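You operate a simulated robot arm through the tools that you are given. There is no shell and no other tool. Be economical: measure what you need, move in short steps, check, and stop when the job is done.

The job below is to be done with a simulated robot arm. You get a single attempt, and the scene is never put back.

## Task
Polish the brass tray, stand the blue cup on it and put one scoop of sugar in the cup.
Fine: white rag and tin scoop go back in their places, lid back on the crock. Set down upright: tin scoop. What is to be rubbed or washed off counts as gone when no trace of it is left.

It is judged by the outcome, as a careful person would: the job done as asked, and still so three seconds after it is handed in. It fails if anything else is knocked over, pushed out of place, dropped, spilled or broken. A push-on lid holds only when it is set on centred and level and pressed home; a screw cap is set on level and turned clockwise until tight.

## Robot
A 7-joint arm with a two-finger parallel gripper, fixed in place. Base frame: the origin is at the foot of the arm, x ahead of it, y to its left, z up; the work surface is at about z = 0.887. Lengths are in m, angles in degrees, forces in N, time in s.
With the tool pointing down near the work surface it reaches from about 0.24 to 0.68 m from the base axis. Its first joint turns from -66.0 to 66.0 degrees. Payload 2.4 kg.
The TCP is the grasp point between the finger pads, 0.03 m short of the fingertips. In the tool frame z runs along the fingers and y along their closing line. The gripper opens to 0.094 m. The fingers are 0.028 m wide and 0.01 m thick; the gripper's body (0.05 by 0.096 m) begins 0.055 m behind the TCP.
Orientation is that of the tool frame in the base frame, as [roll, pitch, yaw] about the fixed x, y, z axes, in that order (R = Rz(yaw) Ry(pitch) Rx(roll)). With the fingers straight down and closing along the base's y, the tool's x points along the base's -x, its y along +y and its z along -z.

## Interface
- The arm moves only by the tool step_arm. Its argument "motion" is one flat list of numbers, 7 for each row, row after row: the shift along the tool's x, y, z in m, then the turn, a rotation vector about the tool's x, y, z in degrees, then the closure in counts, from 0 (fully open) to 255 (shut). In form: [dx, dy, dz, wx, wy, wz, gripper, dx, dy, dz, wx, wy, wz, gripper, ...]. A call has 1 to 8 rows; each row shifts and turns the commanded pose from where the row before left it, along the tool's axes as they then stand. Each row takes 0.2 s and may step no farther than 0.05 m and 8.6 degrees from the row before; otherwise, or with a gripper value out of range, the whole call is refused. A pose out of reach is approached as far as the arm can. The call stops where the force on the tool passes 90 N (or 10 N more than at its start, if that is more) or the arm is blocked; 0.2 s more then pass. The fingers move at their own pace (about 0.153 m/s each) and stop on an object; they squeeze with about 38 N. The grip force told is the motor's: it shows also when the fingers shut on nothing. Time passes only in rows, and 0.2 s behind the last, so rows that do not move let the fingers close. It gives the time, the measured TCP pose, the force on the tool (base axes), the opening and the grip force at its end, in the units of the frame above (readings bear some noise), with the torque about the TCP (base axes, N m) and any sound that the robot's microphone picked up, and new pictures: "show" is both (left out), scene, wrist or none.
- Cameras (640 x 400 px; columns grow to the right, rows downward): "scene" is fixed at [0.0526, 0.4989, 1.4497]; the picture's right is [-0.65, -0.76, 0.00], its down [-0.47, 0.40, -0.79] and it looks along [0.60, -0.51, -0.62] (base axes); focal length 257 px, centre (320, 200). "wrist" rides on the gripper at [0.076, 0.014, -0.102] in the tool frame; the picture's right is [-0.18, 0.98, 0.00], its down [-0.75, -0.14, -0.64] and it looks along [-0.63, -0.12, 0.77] (tool axes); focal length 243 px, centre (320, 200). There is no depth. A picture from a camera that has moved, and an enlarged one, comes with that camera's place and axes in the base frame and with its lens. The place of the scene camera against the robot may be out by one fixed shift of up to 0.025 m in any direction.
- enlarge(camera, box): a new picture of the part [left, top, right, bottom] of that camera's present view, enlarged. The clock stands still meanwhile.
- hand_in(): hands the job in; it is judged then, once.

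Work in short steps. Places have to be worked out from the pictures, the camera data and where the tool is seen: move nearer, look again, correct. Check each grasp and each placing, and mend what went wrong. You have 120 turns and 200 pictures in all, those below and enlarged ones among them. Open the gripper and draw the arm clear of the work before you hand the job in, unless the task says otherwise; then end with one line.

The tools are called after "Request:" as name(argument=value, ...) on one line, values as JSON. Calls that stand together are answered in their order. step_arm: Moves the arm, as the interface text tells. Its arguments: {"type":"object","properties":{"motion":{"type":"array","items":{"type":"number"}},"show":{"type":"string","enum":["both","scene","wrist","none"]}},"required":["motion"]} The other tools are called the same way: enlarge (camera, box) takes an enlarged picture of a part of a camera's view; hand_in () hands the job in.

At the start:

```text
time_s: 0.0
tcp_pos: [0.436, 0.1745, 1.2579]
orientation: [180.0, 0.0, 180.0]
force: [-0.3, -0.3, -0.6]
wrist_torque: [0.0, -0.04, 0.01]
grip_width: 0.0939
grip_force: 0.1
```

scene: 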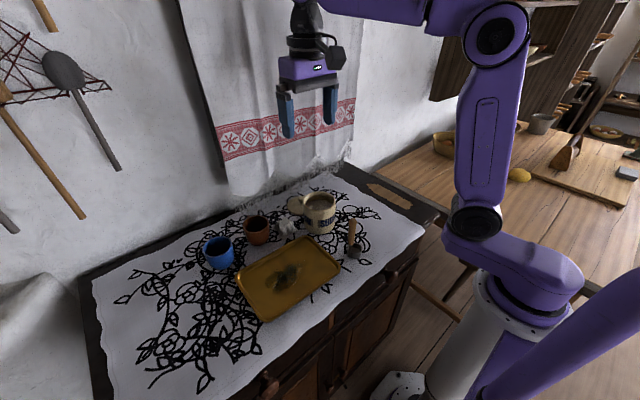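
wrist: 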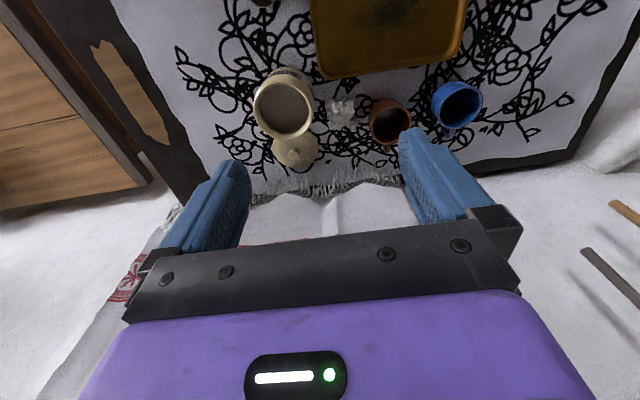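

I'll begin by looking closely at the work area from both cameras.

Request:
enlarge(camera="scene", box=[180, 170, 400, 330])

Request:
enlarge(camera="wrist", box=[200, 0, 520, 200])

```text
2.50 times, centred on (290, 250) of scene
camera zoom: at [0.0526, 0.4989, 1.4497], right [-0.65, -0.76, 0.0], down [-0.47, 0.4, -0.79], along [0.6, -0.51, -0.62], focal length 643 px, centre (395, 75)
```

zoom: 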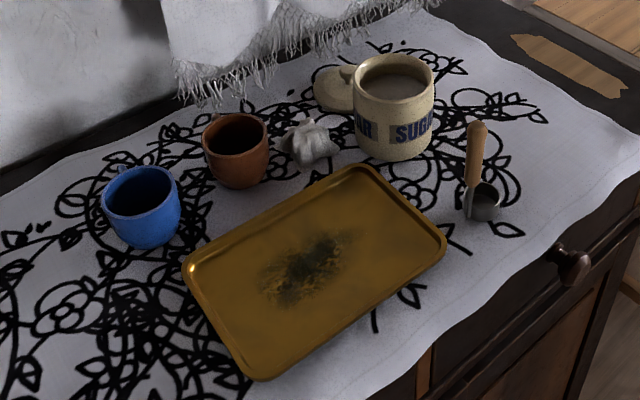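

```text
2.00 times, centred on (360, 100) of wrist
camera zoom: at [0.3591, 0.1873, 1.3589], right [0.18, 0.98, 0.0], down [0.75, -0.14, 0.64], along [0.63, -0.12, -0.77], focal length 485 px, centre (240, 400)
```

zoom: 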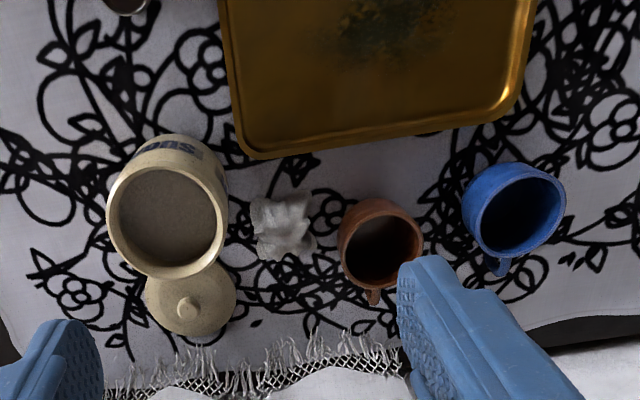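

The far half of the work area is visible; I'll draw the arm back so that the wrist camera sees the tray and the scoop too.

Request:
step_arm(motion=[0.04, 0.0, 0.0, 0, 0, 0, 0, 0.04, 0.0, 0.0, 0, 0, 0, 0, 0.04, 0.0, 0.0, 0, 0, 0, 0, 0.04, 0, 0, 0, 0, 0, 0], show="wrist")

```text
time_s: 1.0
tcp_pos: [0.2759, 0.1727, 1.2577]
orientation: [-180.0, 0.0, 180.0]
force: [-0.2, -0.3, -0.1]
wrist_torque: [0.01, -0.01, 0.02]
grip_width: 0.0939
grip_force: 0.1
camera wrist: at [0.1989, 0.1876, 1.3587], right [0.18, 0.98, 0.0], down [0.75, -0.14, 0.64], along [0.63, -0.12, -0.77], focal length 243 px, centre (320, 200)
```

wrist: 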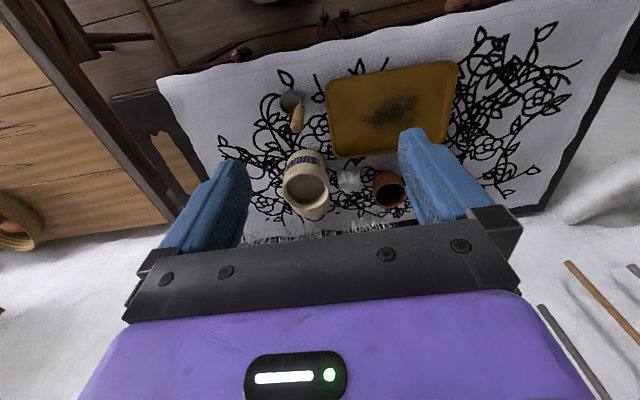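

Request:
enlarge(camera="wrist", box=[240, 50, 480, 230])

```text
2.22 times, centred on (360, 140) of wrist
camera zoom: at [0.1989, 0.1876, 1.3587], right [0.18, 0.98, 0.0], down [0.75, -0.14, 0.64], along [0.63, -0.12, -0.77], focal length 539 px, centre (231, 333)
```

zoom: 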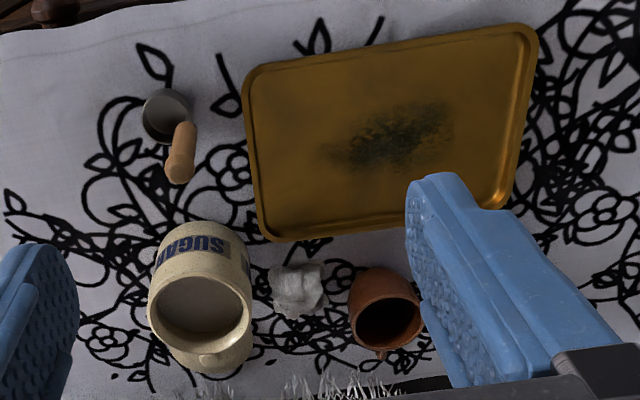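

The tray spans about x .315–.468, y .17–.397. The stain is near (.39,.29), the rag near (.53,.195), the crock near (.48,.106), and the scoop near (.33,.11) with an upright handle. I'll move closer to measure the rag, crock and cups.

Request:
step_arm(motion=[-0.04, 0.0, 0.04, 0, 0, 0, 0, -0.04, 0.0, 0.04, 0, 0, 0, 0, -0.03, 0.0, 0.04, 0, 0, 0, 0, 0, 0, 0.03, 0, 0, 0, 0], show="wrist")

Request:
enlarge(camera="wrist", box=[160, 0, 480, 200])

```text
refused: row 1 steps farther than a row can; nothing moved
```

```text
2.00 times, centred on (320, 100) of wrist
camera zoom: at [0.1989, 0.1876, 1.3587], right [0.18, 0.98, 0.0], down [0.75, -0.14, 0.64], along [0.63, -0.12, -0.77], focal length 485 px, centre (320, 400)
```

zoom: 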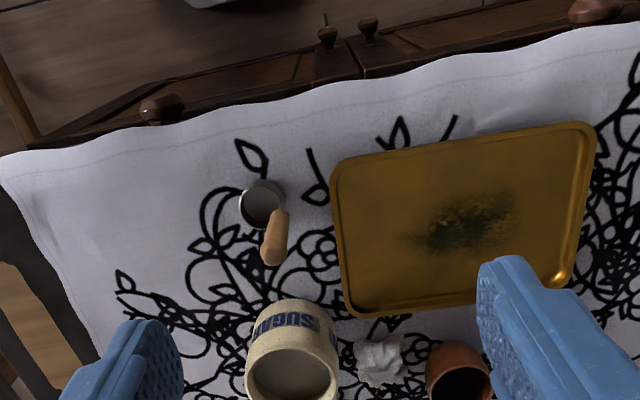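

The combined step was too long, so I'll repeat it with smaller rows.

Request:
step_arm(motion=[-0.03, 0.0, 0.035, 0, 0, 0, 0, -0.03, 0.0, 0.035, 0, 0, 0, 0, -0.03, 0.0, 0.035, 0, 0, 0, 0, -0.02, 0, 0.035, 0, 0, 0, 0], show="wrist")

```text
time_s: 2.0
tcp_pos: [0.3869, 0.1742, 1.1173]
orientation: [180.0, 0.0, -179.9]
force: [1.0, 0.0, 0.4]
wrist_torque: [0.02, -0.03, -0.01]
grip_width: 0.0939
grip_force: 0.0
camera wrist: at [0.31, 0.1881, 1.2184], right [0.18, 0.98, 0.0], down [0.75, -0.14, 0.64], along [0.63, -0.12, -0.77], focal length 243 px, centre (320, 200)
```

wrist: 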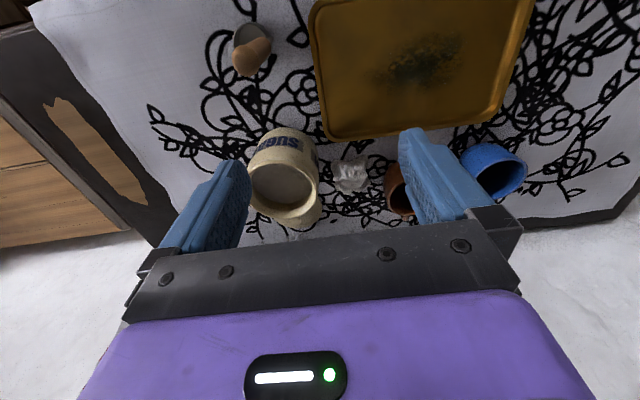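

Request:
enlarge(camera="wrist", box=[220, 0, 540, 200])

Request:
enlarge(camera="wrist", box=[230, 110, 430, 235])

Request:
enlarge(camera="scene", box=[270, 180, 380, 270])

```text
2.00 times, centred on (380, 100) of wrist
camera zoom: at [0.31, 0.1881, 1.2184], right [0.18, 0.98, 0.0], down [0.75, -0.14, 0.64], along [0.63, -0.12, -0.77], focal length 485 px, centre (200, 400)
```

zoom: 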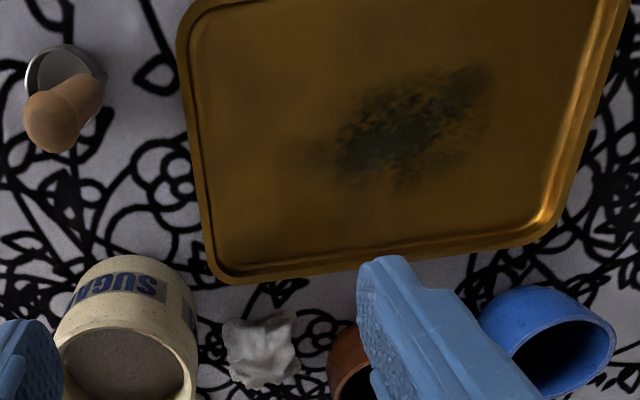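

```text
3.20 times, centred on (330, 172) of wrist
camera zoom: at [0.31, 0.1881, 1.2184], right [0.18, 0.98, 0.0], down [0.75, -0.14, 0.64], along [0.63, -0.12, -0.77], focal length 776 px, centre (288, 288)
```

zoom: 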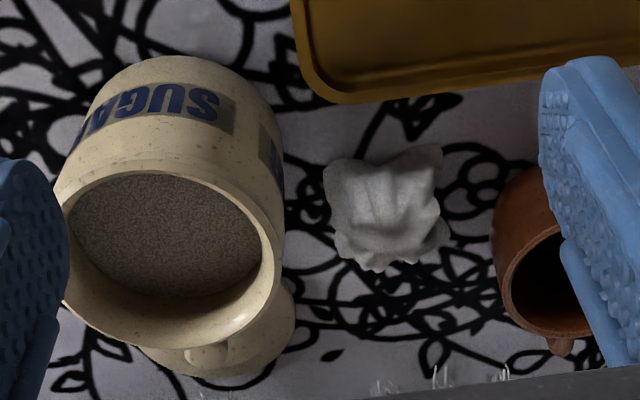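

```text
4.44 times, centred on (325, 225) of scene
camera zoom: at [0.0526, 0.4989, 1.4497], right [-0.65, -0.76, 0.0], down [-0.47, 0.4, -0.79], along [0.6, -0.51, -0.62], focal length 1144 px, centre (298, 89)
```

zoom: 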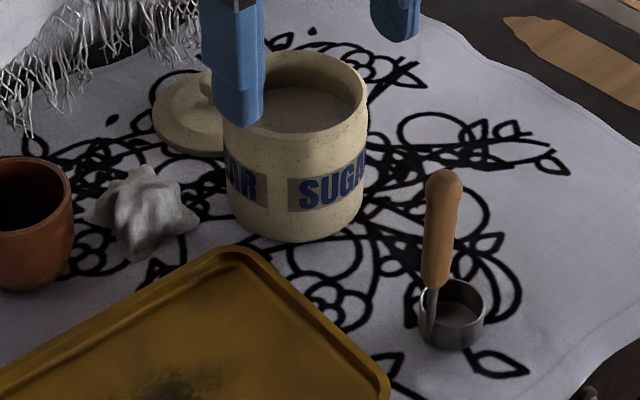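

The rag is near (.525,.194), between the crock and the brown cup. I'll move above it and turn the tool 90° so the fingers close along x, clear of both neighbours.

Request:
step_arm(motion=[-0.046, 0.0066, 0, 0, 0, 0, 50, -0.046, 0.0066, 0, 0, 0, 0, 50, -0.046, 0.0066, 0, 0, 0, 0, 50, 0, 0, 0, 0, 0, 8.5, 50, 0, 0, 0, 0, 0, 8.5, 50, 0, 0, 0, 0, 0, 8.5, 50, 0, 0, 0, 0, 0, 8.5, 50, 0, 0, 0, 0, 0, 8.5, 50], show="none")

Request:
step_arm(motion=[0, 0, 0, 0, 0, 8.5, 50, 0, 0, 0, 0, 0, 8.5, 50, 0, 0, 0, 0, 0, 8.5, 50, 0, 0, 0, 0, 0, 8.5, 50, 0, 0, 0, 0, 0, 8.5, 50, 0, 0, 0, 0, 0, 5, 50], show="both")

```text
time_s: 3.8
tcp_pos: [0.5243, 0.1933, 1.1183]
orientation: [180.0, 0.0, 137.3]
force: [0.2, 0.2, -0.1]
wrist_torque: [0.02, -0.01, 0.0]
grip_width: 0.0755
grip_force: 0.0
```

```text
time_s: 5.2
tcp_pos: [0.5247, 0.194, 1.1168]
orientation: [-179.9, 0.1, 89.9]
force: [-0.3, 1.2, -0.6]
wrist_torque: [0.01, -0.01, 0.01]
grip_width: 0.0756
grip_force: 0.1
camera wrist: at [0.5377, 0.2691, 1.2188], right [0.98, -0.19, 0.0], down [-0.14, -0.75, 0.64], along [-0.12, -0.63, -0.77], focal length 243 px, centre (320, 200)
```

scene: 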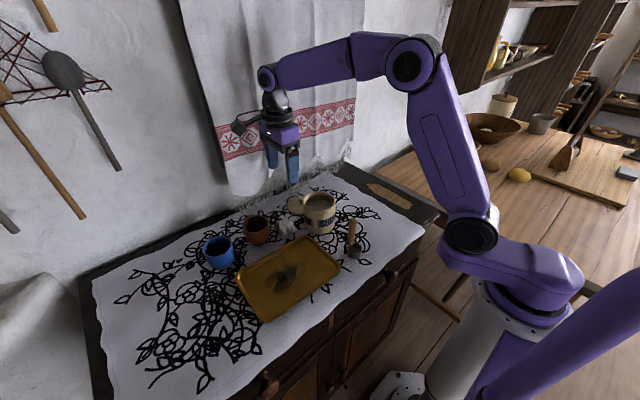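
wrist: 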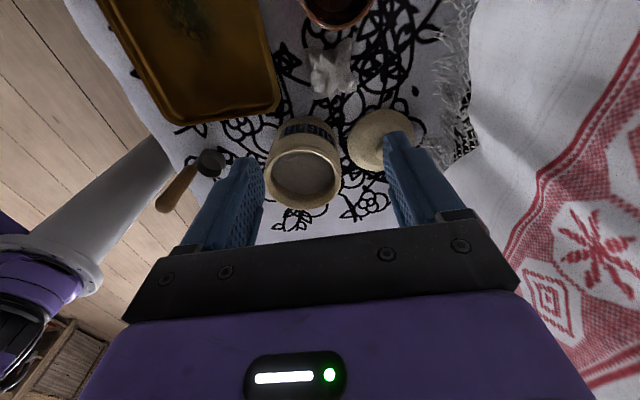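

Request:
enlarge(camera="wrist", box=[200, 0, 460, 160])

```text
2.46 times, centred on (330, 80) of wrist
camera zoom: at [0.5377, 0.2691, 1.2188], right [0.98, -0.19, 0.0], down [-0.14, -0.75, 0.64], along [-0.12, -0.63, -0.77], focal length 597 px, centre (295, 495)
```

zoom: 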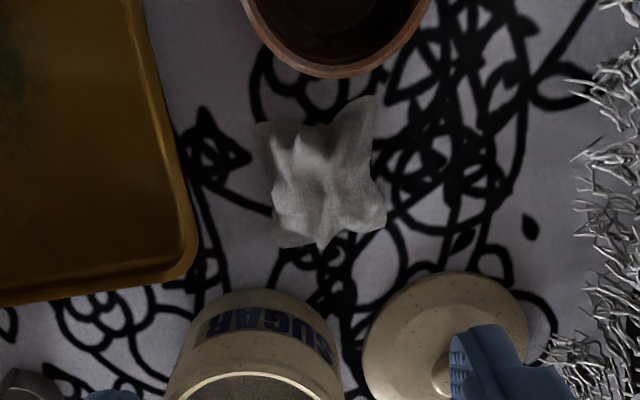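

The rag sits about (.532,.199). I'll shift slightly, descend part way and look again.

Request:
step_arm(motion=[0.005, 0.007, 0.045, 0, 0, 0, 50, 0, 0, 0.045, 0, 0, 0, 50, 0, 0, 0.04, 0, 0, 0, 50], show="wrist")

Request:
enlarge(camera="wrist", box=[220, 60, 440, 200])

Request:
enlarge(camera="scene", box=[230, 170, 360, 260])

```text
time_s: 6.0
tcp_pos: [0.5301, 0.1975, 0.9873]
orientation: [179.8, 0.0, 90.0]
force: [0.2, -1.0, 0.0]
wrist_torque: [0.01, -0.01, 0.0]
grip_width: 0.0755
grip_force: 0.1
camera wrist: at [0.544, 0.2734, 1.088], right [0.98, -0.18, 0.0], down [-0.14, -0.75, 0.64], along [-0.12, -0.63, -0.77], focal length 243 px, centre (320, 200)
```

wrist: 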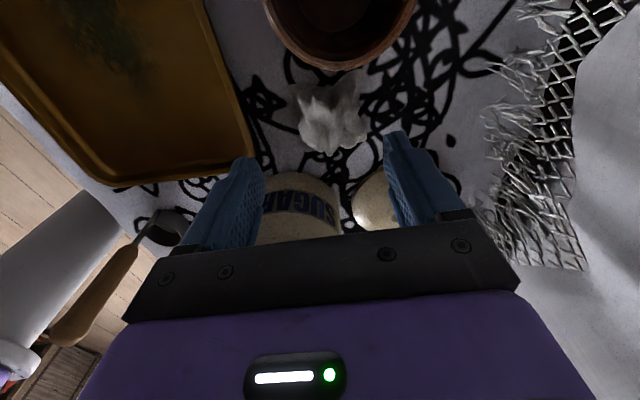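

```text
2.86 times, centred on (330, 130) of wrist
camera zoom: at [0.544, 0.2734, 1.088], right [0.98, -0.18, 0.0], down [-0.14, -0.75, 0.64], along [-0.12, -0.63, -0.77], focal length 693 px, centre (291, 400)
```

zoom: 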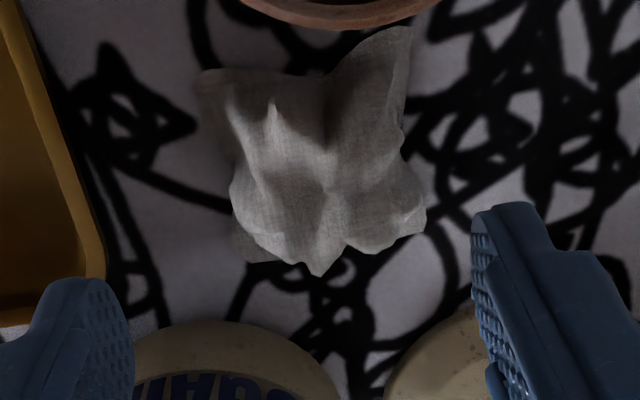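

```text
4.44 times, centred on (295, 215) of scene
camera zoom: at [0.0526, 0.4989, 1.4497], right [-0.65, -0.76, 0.0], down [-0.47, 0.4, -0.79], along [0.6, -0.51, -0.62], focal length 1144 px, centre (431, 133)
```

zoom: 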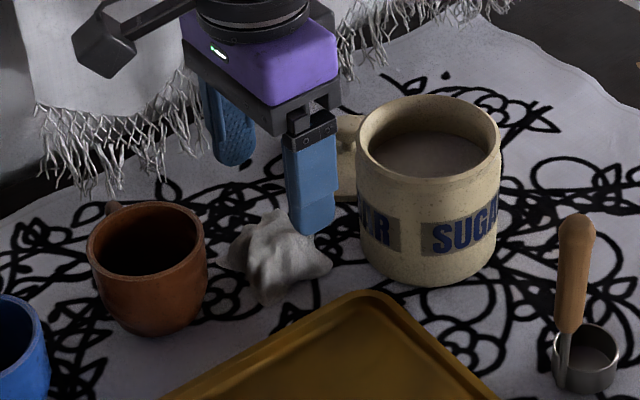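

The rag's centre is about (.537,.201). I'll descend so the fingertips are about 12 mm above the cloth, leaving some rag below them for rubbing, and close.

Request:
step_arm(motion=[0.004, 0.007, 0.03, 0, 0, 0, 50, 0, 0, 0.029, 0, 0, 0, 50, 0, 0, 0, 0, 0, 0, 255, 0, 0, 0, 0, 0, 0, 255, 0, 0, 0, 0, 0, 0, 255], show="both")

```text
time_s: 7.2
tcp_pos: [0.5373, 0.2021, 0.9279]
orientation: [180.0, -0.1, 90.0]
force: [1.1, 0.3, 1.6]
wrist_torque: [-0.05, 0.01, 0.01]
grip_width: 0.0489
grip_force: 38.9
camera wrist: at [0.5519, 0.2773, 1.0285], right [0.98, -0.18, 0.0], down [-0.14, -0.75, 0.64], along [-0.12, -0.63, -0.77], focal length 243 px, centre (320, 200)
```

scene: 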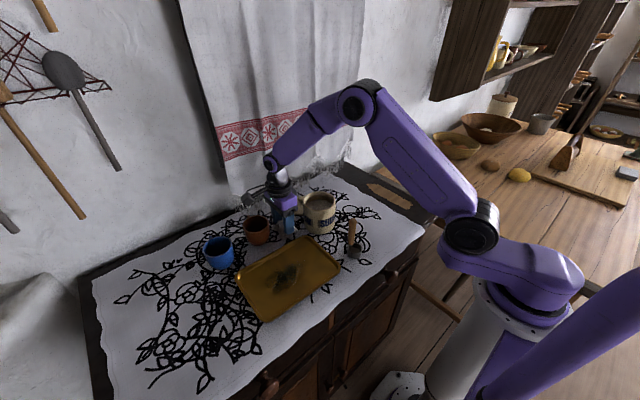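
wrist: 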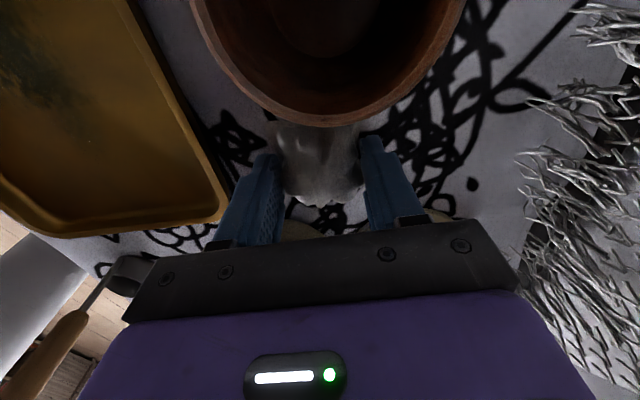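

The rag is held at 49 mm width. I'll lift it and carry it toward the left end of the stain.

Request:
step_arm(motion=[0, 0, -0.045, 0, 0, 0, 255, 0, 0, -0.045, 0, 0, 0, 255, 0.01, -0.045, 0, 0, 0, 0, 255, 0.01, -0.045, 0, 0, 0, 0, 255, 0.01, -0.045, 0, 0, 0, 0, 255], show="both")

Request:
enlarge(camera="scene", box=[220, 190, 380, 330])

```text
time_s: 8.4
tcp_pos: [0.4019, 0.2325, 1.0178]
orientation: [-179.9, 0.0, 90.0]
force: [-0.7, -0.5, -0.9]
wrist_torque: [0.0, 0.01, -0.01]
grip_width: 0.0485
grip_force: 37.7
camera wrist: at [0.4157, 0.308, 1.1192], right [0.98, -0.18, 0.0], down [-0.14, -0.75, 0.64], along [-0.12, -0.63, -0.77], focal length 243 px, centre (320, 200)
```

scene: 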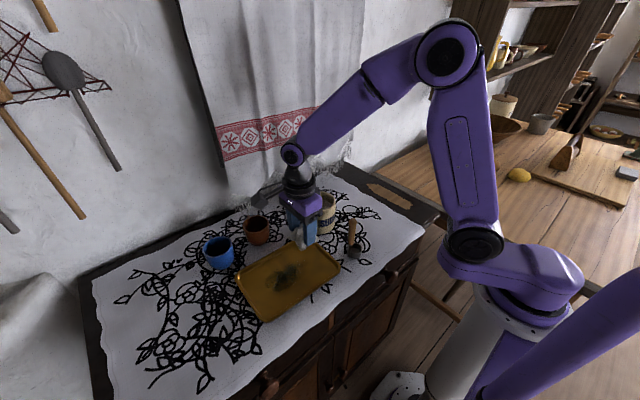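
wrist: 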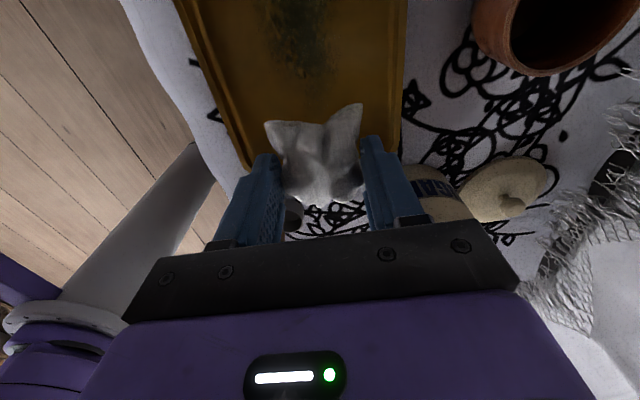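

```text
2.86 times, centred on (300, 260) of scene
camera zoom: at [0.0526, 0.4989, 1.4497], right [-0.65, -0.76, 0.0], down [-0.47, 0.4, -0.79], along [0.6, -0.51, -0.62], focal length 735 px, centre (377, 29)
```

zoom: 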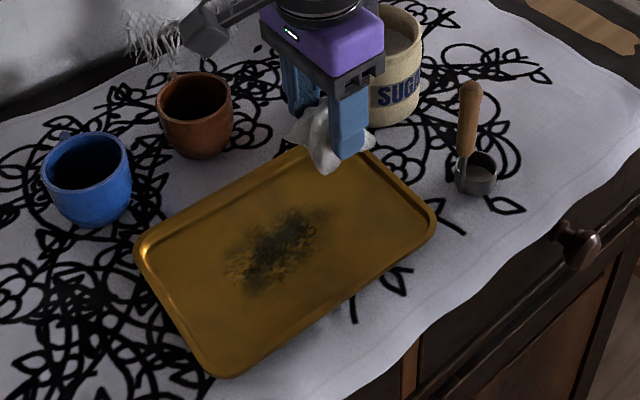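

The rag hangs below the fingertips over the tray, and the stain is centred near (.395,.288). I'll go over its left end and lower gently until the force shows contact.

Request:
step_arm(motion=[0.03, -0.005, 0.03, 0, 0, 0, 255, 0.02, 0, 0.035, 0, 0, 0, 255, 0, 0, 0.008, 0, 0, 0, 255, 0, 0, 0, 0, 0, 0, 255], show="scene")

Request:
step_arm(motion=[0, 0, 0.004, 0, 0, 0, 255, 0, 0, 0, 0, 0, 0, 255], show="none")

```text
time_s: 9.4
tcp_pos: [0.396, 0.2838, 0.9447]
orientation: [180.0, 0.0, 90.0]
force: [0.5, -0.5, -0.8]
wrist_torque: [0.0, -0.01, 0.0]
grip_width: 0.0485
grip_force: 38.6
```

scene: 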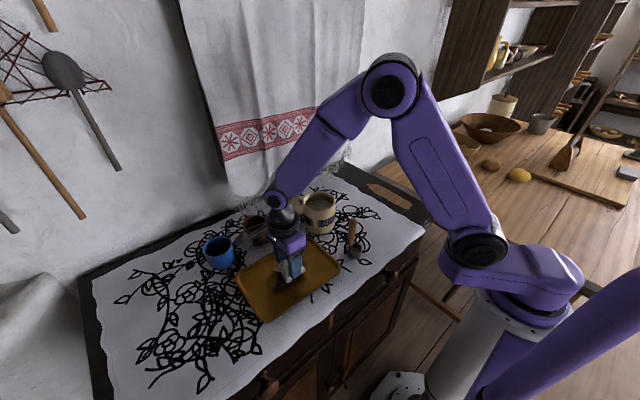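

```text
time_s: 10.0
tcp_pos: [0.397, 0.2827, 0.9415]
orientation: [-180.0, 0.0, 90.0]
force: [0.3, 0.5, -0.5]
wrist_torque: [0.01, 0.0, 0.02]
grip_width: 0.0492
grip_force: 38.8
```

No contact yet, so I'll continue down in small steps.

Request:
step_arm(motion=[0, 0, 0.003, 0, 0, 0, 255, 0, 0, 0, 0, 0, 0, 255], show="none")

Request:
step_arm(motion=[0, 0, 0.003, 0, 0, 0, 255, 0, 0, 0, 0, 0, 0, 255], show="none")

Request:
step_arm(motion=[0, 0, 0.002, 0, 0, 0, 255, 0, 0, 0, 0, 0, 0, 255], show="none")

```text
time_s: 10.6
tcp_pos: [0.3977, 0.283, 0.9388]
orientation: [-179.9, 0.0, 90.0]
force: [0.0, -0.1, -0.4]
wrist_torque: [0.0, 0.01, 0.0]
grip_width: 0.0484
grip_force: 38.0
```

```text
time_s: 11.2
tcp_pos: [0.3968, 0.283, 0.9368]
orientation: [-179.9, -0.1, 90.0]
force: [-0.6, -0.7, 0.2]
wrist_torque: [-0.01, 0.01, 0.02]
grip_width: 0.0485
grip_force: 38.5
```

```text
time_s: 11.8
tcp_pos: [0.3977, 0.2835, 0.9348]
orientation: [-180.0, 0.0, 89.9]
force: [-0.3, -0.2, -0.8]
wrist_torque: [-0.01, -0.04, 0.03]
grip_width: 0.0489
grip_force: 37.3
```

Request:
step_arm(motion=[0, 0, 0.002, 0, 0, 0, 255, 0, 0, 0, 0, 0, 0, 255], show="none")

Request:
step_arm(motion=[0, 0, 0.002, 0, 0, 0, 255, 0, 0, 0, 0, 0, 0, 255], show="both")

```text
time_s: 12.4
tcp_pos: [0.3988, 0.2825, 0.9318]
orientation: [180.0, 0.0, 90.0]
force: [1.1, 0.0, -0.4]
wrist_torque: [-0.02, 0.02, -0.04]
grip_width: 0.0489
grip_force: 37.8
```

```text
time_s: 13.0
tcp_pos: [0.3979, 0.2832, 0.9311]
orientation: [179.9, 0.0, 90.0]
force: [-2.4, -2.2, 18.5]
wrist_torque: [-0.21, 0.17, -0.01]
grip_width: 0.0488
grip_force: 37.6
camera wrist: at [0.4117, 0.3583, 1.0322], right [0.98, -0.18, 0.0], down [-0.14, -0.75, 0.64], along [-0.12, -0.63, -0.77], focal length 243 px, centre (320, 200)
```

scene: 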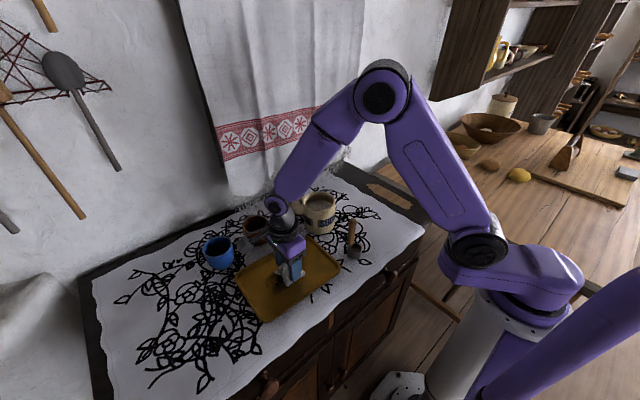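
wrist: 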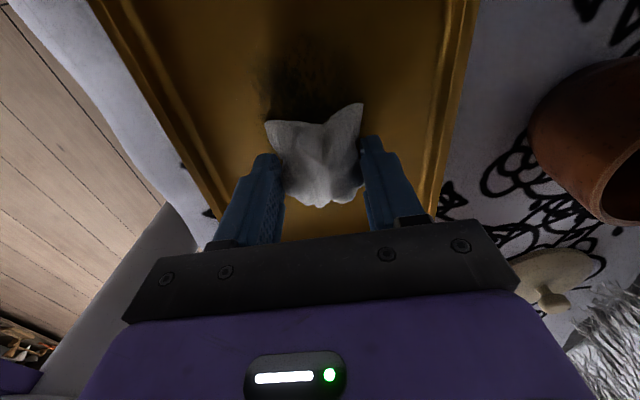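

Contact is found at about z .931, with 18 N. I'll ease to about 10 N and do one gentle stroke along y, then check that the tray stays put.

Request:
step_arm(motion=[0, 0, -0.0007, 0, 0, 0, 255, 0.015, 0, 0, 0, 0, 0, 255, 0.015, 0, 0, 0, 0, 0, 255, 0.015, 0, 0, 0, 0, 0, 255, 0.015, 0, 0, 0, 0, 0, 255], show="scene")

Request:
enlarge(camera="scene", box=[220, 190, 380, 330])

```text
time_s: 14.2
tcp_pos: [0.3982, 0.3417, 0.9315]
orientation: [179.9, 0.0, 90.0]
force: [1.7, -6.6, 17.3]
wrist_torque: [-0.31, 0.04, 0.04]
grip_width: 0.0488
grip_force: 38.3
```

scene: 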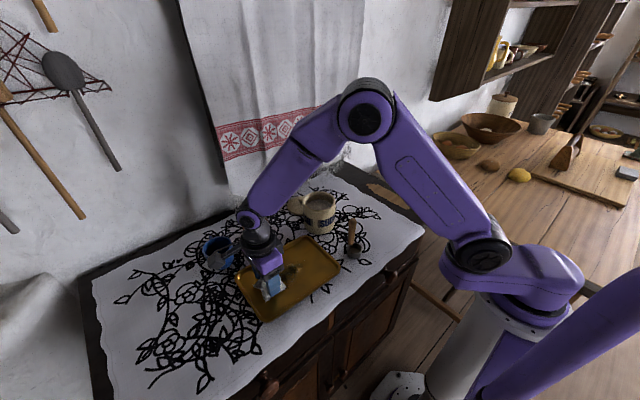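

```text
2.86 times, centred on (300, 260) of scene
camera zoom: at [0.0524, 0.4985, 1.4499], right [-0.65, -0.76, 0.0], down [-0.47, 0.4, -0.79], along [0.6, -0.51, -0.62], focal length 735 px, centre (377, 29)
```

zoom: 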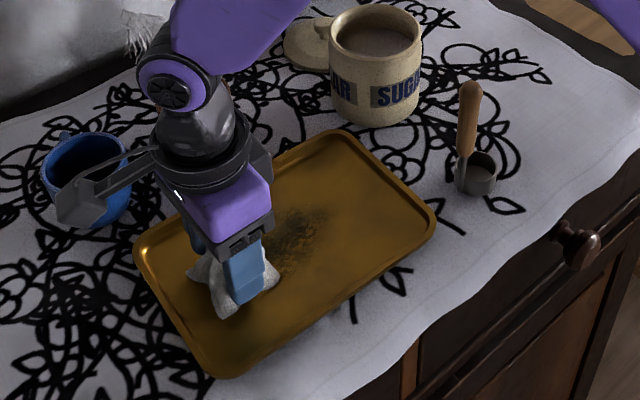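

The stain is already fading and the tray hasn't moved. I'll continue with strokes back and forth, shifting in x.

Request:
step_arm(motion=[-0.03, 0, 0, 0, 0, 0, 255, -0.03, 0, 0, 0, 0, 0, 255, -0.03, 0, 0, 0, 0, 0, 255, -0.03, 0, 0, 0, 0, 0, 255, 0, -0.022, 0, 0, 0, 0, 255, 0.03, 0, 0, 0, 0, 0, 255, 0.03, 0, 0, 0, 0, 0, 255, 0.03, 0, 0, 0, 0, 0, 255], show="none")

Request:
step_arm(motion=[0.03, 0, 0, 0, 0, 0, 255, 0, 0.042, 0, 0, 0, 0, 255, -0.03, 0, 0, 0, 0, 0, 255, -0.03, 0, 0, 0, 0, 0, 255, -0.03, 0, 0, 0, 0, 0, 255, -0.03, 0, 0, 0, 0, 0, 255], show="scene")

Request:
enlarge(camera="scene", box=[220, 190, 380, 330])

```text
time_s: 16.0
tcp_pos: [0.3763, 0.3122, 0.9305]
orientation: [-180.0, 0.0, 90.1]
force: [0.0, -8.0, 18.7]
wrist_torque: [-0.27, -0.06, 0.07]
grip_width: 0.0485
grip_force: 38.1
```

```text
time_s: 17.4
tcp_pos: [0.4168, 0.2217, 0.9313]
orientation: [179.8, -0.1, 90.0]
force: [0.1, 9.5, 24.1]
wrist_torque: [0.26, 0.12, -0.09]
grip_width: 0.049
grip_force: 38.4
```

scene: 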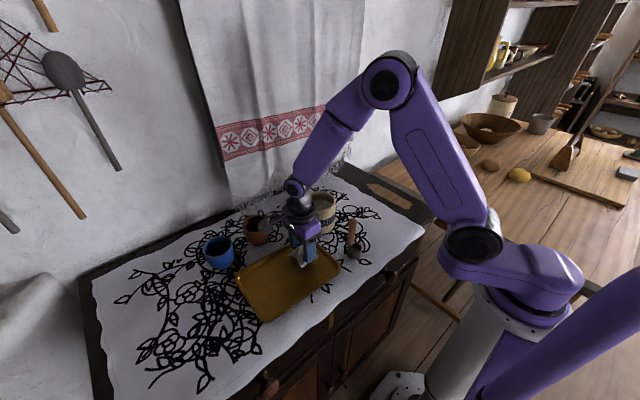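

```text
2.86 times, centred on (300, 260) of scene
camera zoom: at [0.0523, 0.499, 1.4497], right [-0.65, -0.76, 0.0], down [-0.47, 0.4, -0.79], along [0.6, -0.51, -0.62], focal length 735 px, centre (377, 29)
```

zoom: 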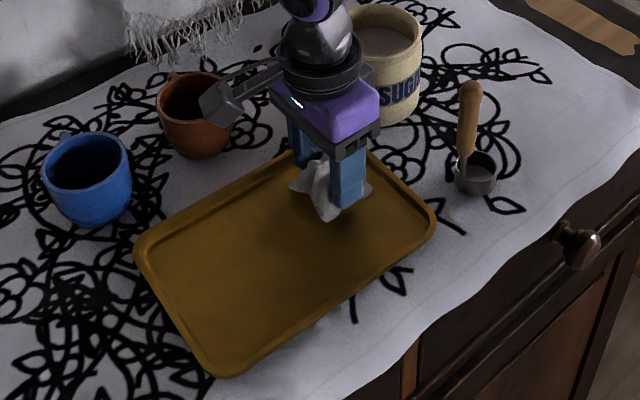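

Only a faint shadow is left at most. I'll do another full set of strokes, covering a wider area.

Request:
step_arm(motion=[0.03, 0, 0, 0, 0, 0, 255, 0.03, 0, 0, 0, 0, 0, 255, 0.03, 0, 0, 0, 0, 0, 255, 0.03, 0, 0, 0, 0, 0, 255, 0, -0.025, 0, 0, 0, 0, 255, -0.03, 0, 0, 0, 0, 0, 255, -0.03, 0, 0, 0, 0, 0, 255, -0.03, 0, 0, 0, 0, 0, 255], show="none")

Request:
step_arm(motion=[-0.03, 0, 0, 0, 0, 0, 255, 0, -0.025, 0, 0, 0, 0, 255, 0.03, 0, 0, 0, 0, 0, 255, 0.03, 0, 0, 0, 0, 0, 255, 0.03, 0, 0, 0, 0, 0, 255, 0.03, 0, 0, 0, 0, 0, 255, 0, 0.015, 0, 0, 0, 0, 255, -0.03, 0, 0, 0, 0, 0, 255], show="none")

Request:
step_arm(motion=[-0.03, 0, 0, 0, 0, 0, 255, -0.03, 0, 0, 0, 0, 0, 255, -0.03, 0, 0, 0, 0, 0, 255, 0, 0, -0.04, 0, 0, 0, 255, 0, 0.045, -0.02, 0, 0, 0, 255, -0.01, 0.045, -0.01, 0, 0, 0, 255], show="both")

Request:
enlarge(camera="scene", box=[220, 190, 380, 330])

```text
time_s: 19.2
tcp_pos: [0.3922, 0.2538, 0.9304]
orientation: [179.8, -0.1, 90.1]
force: [0.4, 9.7, 24.9]
wrist_torque: [0.26, 0.21, -0.12]
grip_width: 0.0487
grip_force: 37.6
```

```text
time_s: 21.0
tcp_pos: [0.3832, 0.3131, 0.9308]
orientation: [179.8, -0.2, 90.0]
force: [0.2, 4.1, 8.8]
wrist_torque: [0.17, 0.07, -0.05]
grip_width: 0.0487
grip_force: 37.7
```

```text
time_s: 22.4
tcp_pos: [0.4722, 0.2125, 1.0018]
orientation: [-179.9, 0.0, 90.0]
force: [0.8, 0.7, -0.2]
wrist_torque: [0.0, -0.01, 0.01]
grip_width: 0.0487
grip_force: 37.9
camera wrist: at [0.4866, 0.2876, 1.1025], right [0.98, -0.18, 0.0], down [-0.14, -0.75, 0.64], along [-0.12, -0.63, -0.77], focal length 243 px, centre (320, 200)
```

scene: 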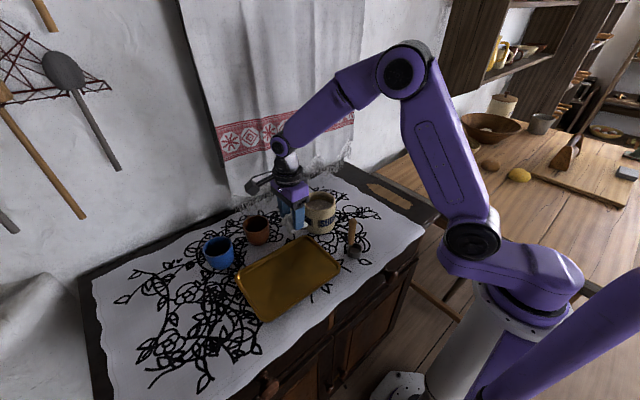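
wrist: 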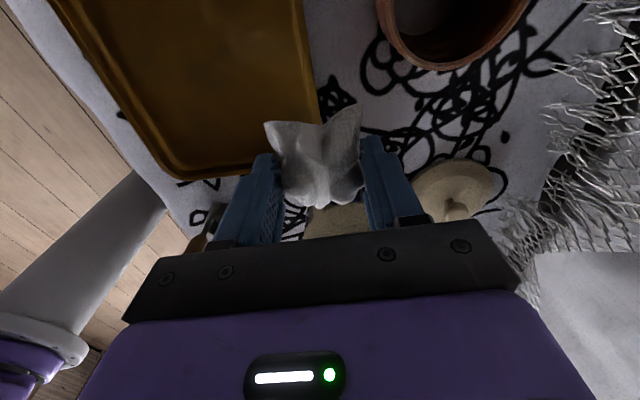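

```text
2.86 times, centred on (300, 260) of scene
camera zoom: at [0.0525, 0.4989, 1.4497], right [-0.65, -0.76, 0.0], down [-0.47, 0.4, -0.79], along [0.6, -0.51, -0.62], focal length 735 px, centre (377, 29)
```

zoom: 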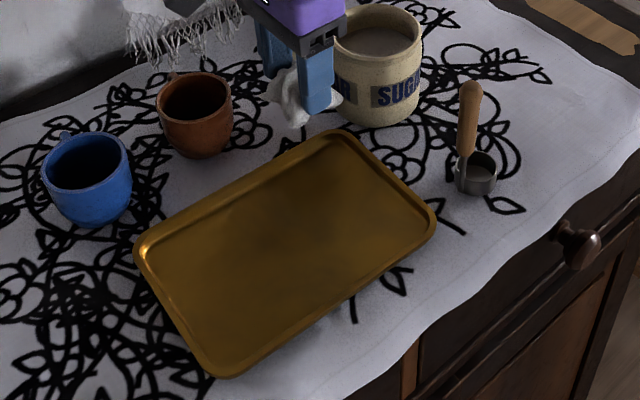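

The stain looks gone. I'll check the tray at higher magnification for any trace.

Request:
enlarge(camera="scene", box=[255, 240, 325, 300])

Request:
enlarge(camera="wrist", box=[80, 0, 320, 150])

```text
6.67 times, centred on (290, 270) of scene
camera zoom: at [0.0525, 0.4989, 1.4497], right [-0.65, -0.76, 0.0], down [-0.47, 0.4, -0.79], along [0.6, -0.51, -0.62], focal length 1716 px, centre (520, -267)
```

zoom: 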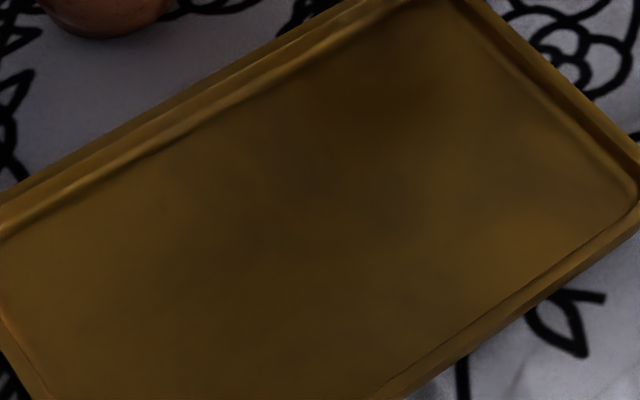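

```text
2.67 times, centred on (200, 75) of wrist
camera zoom: at [0.4866, 0.2876, 1.1025], right [0.98, -0.18, 0.0], down [-0.14, -0.75, 0.64], along [-0.12, -0.63, -0.77], focal length 647 px, centre (640, 533)
```

zoom: 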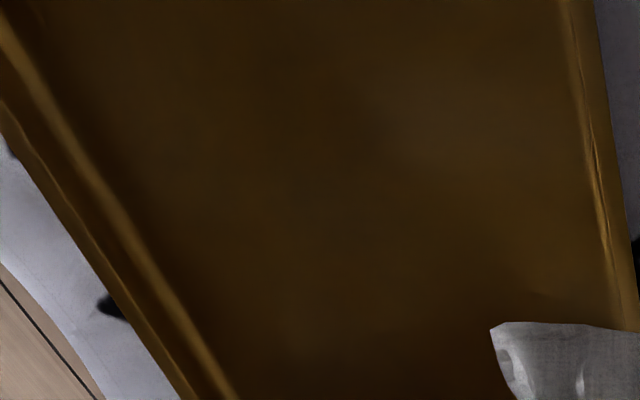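

There may be faint grey patches, or they may be reflections. To be safe I'll do one more set of strokes over the whole stained area.

Request:
step_arm(motion=[0.01, -0.04, 0.02, 0, 0, 0, 255, 0.01, 0, 0.03, 0, 0, 0, 255, 0, 0, 0.02, 0, 0, 0, 255, 0.03, 0, 0, 0, 0, 0, 255, 0.03, 0, 0, 0, 0, 0, 255, 0.03, 0, 0, 0, 0, 0, 255, 0.03, 0, 0, 0, 0, 0, 255, 0, -0.02, 0, 0, 0, 0, 255], show="none")

Request:
step_arm(motion=[-0.03, 0, 0, 0, 0, 0, 255, -0.03, 0, 0, 0, 0, 0, 255, -0.03, 0, 0, 0, 0, 0, 255, -0.03, 0, 0, 0, 0, 0, 255, 0, -0.02, 0, 0, 0, 0, 255, 0.03, 0, 0, 0, 0, 0, 255, 0.03, 0, 0, 0, 0, 0, 255, 0.03, 0, 0, 0, 0, 0, 255], show="none")

Request:
step_arm(motion=[0.03, 0, 0, 0, 0, 0, 255, 0, -0.02, 0, 0, 0, 0, 255, -0.03, 0, 0, 0, 0, 0, 255, -0.03, 0, 0, 0, 0, 0, 255, -0.03, 0, 0, 0, 0, 0, 255, -0.03, 0, 0, 0, 0, 0, 255, 0, 0, -0.03, 0, 0, 0, 255, 0, 0, -0.04, 0, 0, 0, 255], show="none")

Request:
step_arm(motion=[0, 0.046, -0.01, 0, 0, 0, 255, -0.005, 0.046, -0.01, 0, 0, 0, 255, -0.01, 0.045, 0, 0, 0, 0, 255], show="both")

Request:
enlarge(camera="scene", box=[220, 190, 380, 330])

```text
time_s: 24.2
tcp_pos: [0.4132, 0.3525, 0.9307]
orientation: [-180.0, -0.1, 90.0]
force: [0.8, 0.3, 2.7]
wrist_torque: [0.08, -0.05, -0.03]
grip_width: 0.0489
grip_force: 38.2
```

```text
time_s: 26.0
tcp_pos: [0.393, 0.3223, 0.9316]
orientation: [180.0, 0.0, 90.1]
force: [0.4, 0.1, -0.3]
wrist_torque: [0.0, 0.01, -0.02]
grip_width: 0.0485
grip_force: 38.0
```

```text
time_s: 27.8
tcp_pos: [0.3734, 0.2323, 0.9988]
orientation: [-179.9, 0.0, 90.0]
force: [-0.7, 0.0, -0.7]
wrist_torque: [0.0, 0.02, 0.0]
grip_width: 0.0487
grip_force: 37.6
```

```text
time_s: 28.6
tcp_pos: [0.5096, 0.2189, 1.0206]
orientation: [179.9, 0.0, 90.2]
force: [0.6, 0.1, -2.2]
wrist_torque: [-0.03, -0.02, 0.0]
grip_width: 0.0488
grip_force: 38.7
camera wrist: at [0.5228, 0.2935, 1.1212], right [0.98, -0.18, 0.0], down [-0.14, -0.75, 0.64], along [-0.12, -0.63, -0.77], focal length 243 px, centre (320, 200)
```

scene: 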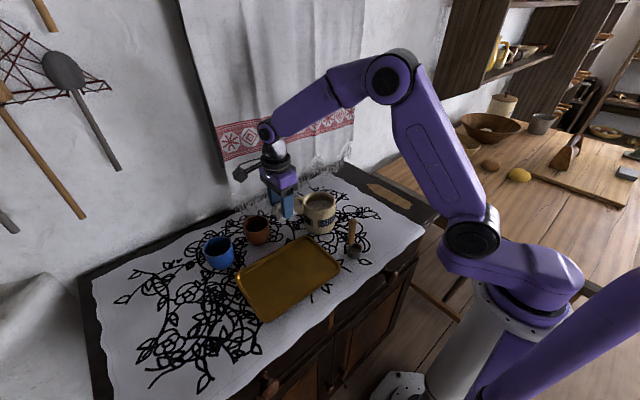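
wrist: 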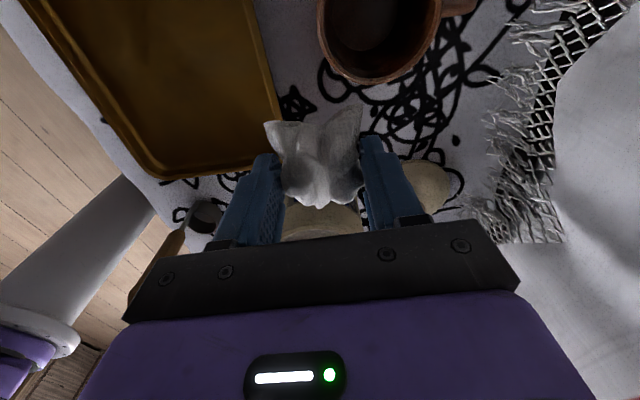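

```text
2.86 times, centred on (300, 260) of scene
camera zoom: at [0.0525, 0.4989, 1.4497], right [-0.65, -0.76, 0.0], down [-0.47, 0.4, -0.79], along [0.6, -0.51, -0.62], focal length 735 px, centre (377, 29)
```

zoom: 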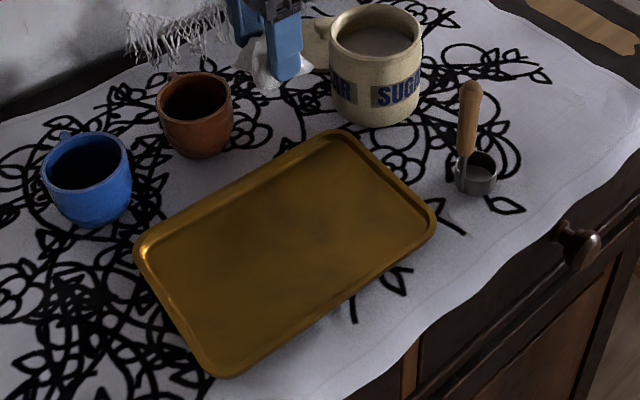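

The last set barely had contact. I'll compare the same tray close-up with the earlier one before deciding.

Request:
enlarge(camera="scene", box=[255, 240, 325, 300])

Request:
enlarge(camera="scene", box=[225, 230, 345, 325])

```text
6.67 times, centred on (290, 270) of scene
camera zoom: at [0.0525, 0.4989, 1.4497], right [-0.65, -0.76, 0.0], down [-0.47, 0.4, -0.79], along [0.6, -0.51, -0.62], focal length 1716 px, centre (520, -267)
```

zoom: 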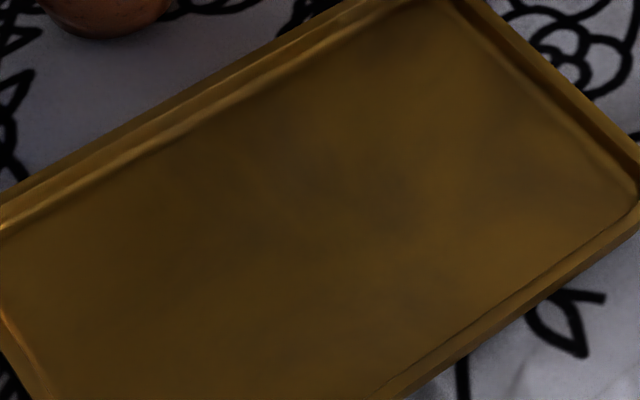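

```text
4.21 times, centred on (285, 278) of scene
camera zoom: at [0.0525, 0.4989, 1.4497], right [-0.65, -0.76, 0.0], down [-0.47, 0.4, -0.79], along [0.6, -0.51, -0.62], focal length 1084 px, centre (467, -126)
```

zoom: 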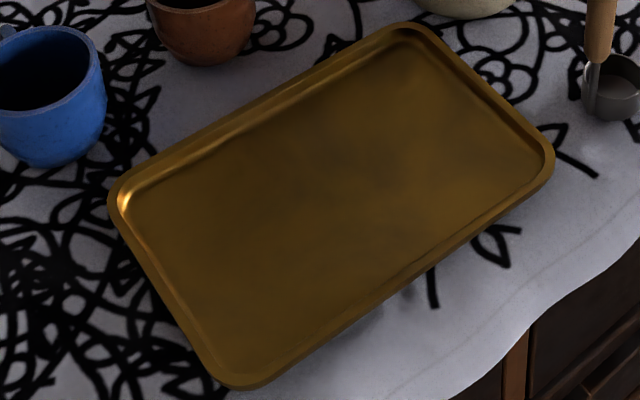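

The faint patches stay fixed and some lie outside the old stain, so they are probably brass texture. I'll make one more properly pressed pass over that spot to be sure.

Request:
step_arm(motion=[0.006, -0.045, 0.01, 0, 0, 0, 255, 0.005, -0.045, 0.01, 0, 0, 0, 255, 0.005, -0.0246, 0.03, 0, 0, 0, 255, 0, 0, 0.03, 0, 0, 0, 255, 0, 0, 0.0095, 0, 0, 0, 255, 0, 0, 0, 0, 0, 0, 255], show="none")

Request:
step_arm(motion=[0, 0, 0.001, 0, 0, 0, 255, 0, 0, 0, 0, 0, 0, 255], show="none")

```text
time_s: 30.0
tcp_pos: [0.3934, 0.2346, 0.9297]
orientation: [-179.9, 0.0, 90.0]
force: [0.1, -0.2, 0.1]
wrist_torque: [-0.03, -0.03, 0.03]
grip_width: 0.0488
grip_force: 37.9
```

```text
time_s: 30.6
tcp_pos: [0.3946, 0.2329, 0.9309]
orientation: [-180.0, 0.0, 90.0]
force: [-2.5, -1.1, 7.5]
wrist_torque: [0.02, 0.06, 0.0]
grip_width: 0.049
grip_force: 38.4
```

Contact is 7.5 N. I'll press half a millimetre more and stroke.

Request:
step_arm(motion=[0, 0, 0.0007, 0, 0, 0, 255, 0.03, 0, 0, 0, 0, 0, 255, 0.03, 0, 0, 0, 0, 0, 255, 0.03, 0, 0, 0, 0, 0, 255, 0.03, 0, 0, 0, 0, 0, 255, 0, -0.025, 0, 0, 0, 0, 255, -0.03, 0, 0, 0, 0, 0, 255, -0.03, 0, 0, 0, 0, 0, 255], show="none")

Request:
step_arm(motion=[-0.03, 0, 0, 0, 0, 0, 255, -0.03, 0, 0, 0, 0, 0, 255, 0, 0.025, 0, 0, 0, 0, 255, 0, 0.025, 0, 0, 0, 0, 255, 0.03, 0, 0, 0, 0, 0, 255, 0.03, 0, 0, 0, 0, 0, 255, 0.03, 0, 0, 0, 0, 0, 255, 0.03, 0, 0, 0, 0, 0, 255], show="none")

Request:
step_arm(motion=[0, 0, -0.04, 0, 0, 0, 255, -0.04, 0.02, -0.01, 0, 0, 0, 255, -0.04, 0.03, -0.01, 0, 0, 0, 255, -0.04, 0.02, 0, 0, 0, 0, 255, -0.02, 0.02, 0, 0, 0, 0, 255], show="scene")

Request:
enlarge(camera="scene", box=[255, 240, 325, 300])

```text
time_s: 32.4
tcp_pos: [0.3703, 0.2959, 0.93]
orientation: [179.8, -0.2, 90.1]
force: [-0.4, 9.9, 20.8]
wrist_torque: [0.29, 0.13, -0.08]
grip_width: 0.0487
grip_force: 37.8
```

```text
time_s: 34.2
tcp_pos: [0.4204, 0.3535, 0.93]
orientation: [179.9, 0.0, 90.1]
force: [-0.7, -9.4, 21.0]
wrist_torque: [-0.35, 0.08, 0.1]
grip_width: 0.0488
grip_force: 37.2
```

```text
refused: row 3 steps farther than a row can; nothing moved
```

```text
6.67 times, centred on (290, 270) of scene
camera zoom: at [0.0523, 0.4984, 1.4499], right [-0.65, -0.76, 0.0], down [-0.47, 0.4, -0.79], along [0.6, -0.51, -0.62], focal length 1716 px, centre (520, -267)
```

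zoom: 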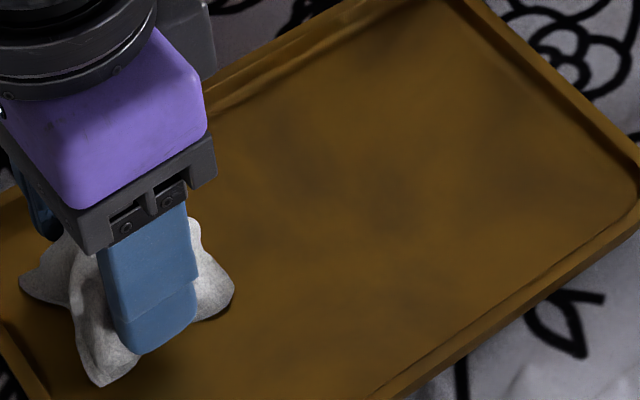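

The pass was well pressed and the patches are unchanged, so they are tray texture and the stain is gone. Next I'll lift and carry the rag back over its place at (.537,.202).

Request:
step_arm(motion=[0, 0, -0.045, 0, 0, 0, 255, 0, 0, -0.045, 0, 0, 0, 255, -0.045, 0.01, 0, 0, 0, 0, 255, -0.045, 0.01, 0, 0, 0, 0, 255, -0.045, 0.01, 0, 0, 0, 0, 255, -0.0165, 0.04, 0, 0, 0, 0, 255, 0, 0.0466, 0, 0, 0, 0, 255, 0, 0, 0.03, 0, 0, 0, 255], show="both")

```text
time_s: 36.0
tcp_pos: [0.5389, 0.2034, 0.9891]
orientation: [179.9, -0.1, 90.0]
force: [0.2, 0.3, -0.9]
wrist_torque: [-0.03, 0.0, -0.04]
grip_width: 0.0489
grip_force: 38.0
camera wrist: at [0.5514, 0.2783, 1.09], right [0.98, -0.18, 0.0], down [-0.14, -0.75, 0.64], along [-0.12, -0.63, -0.77], focal length 243 px, centre (320, 200)
```

scene: 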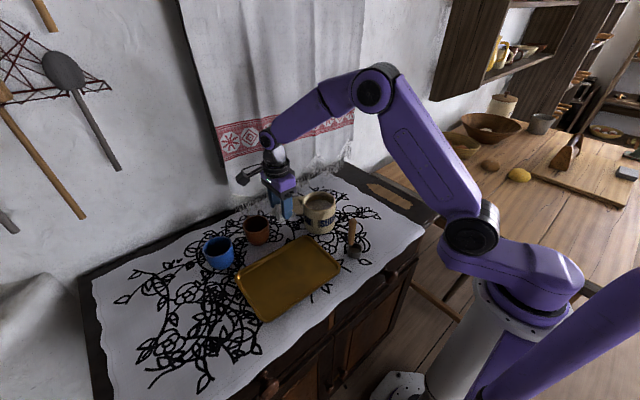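
wrist: 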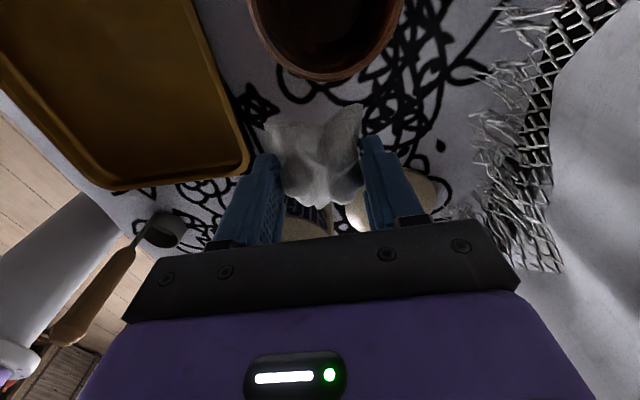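

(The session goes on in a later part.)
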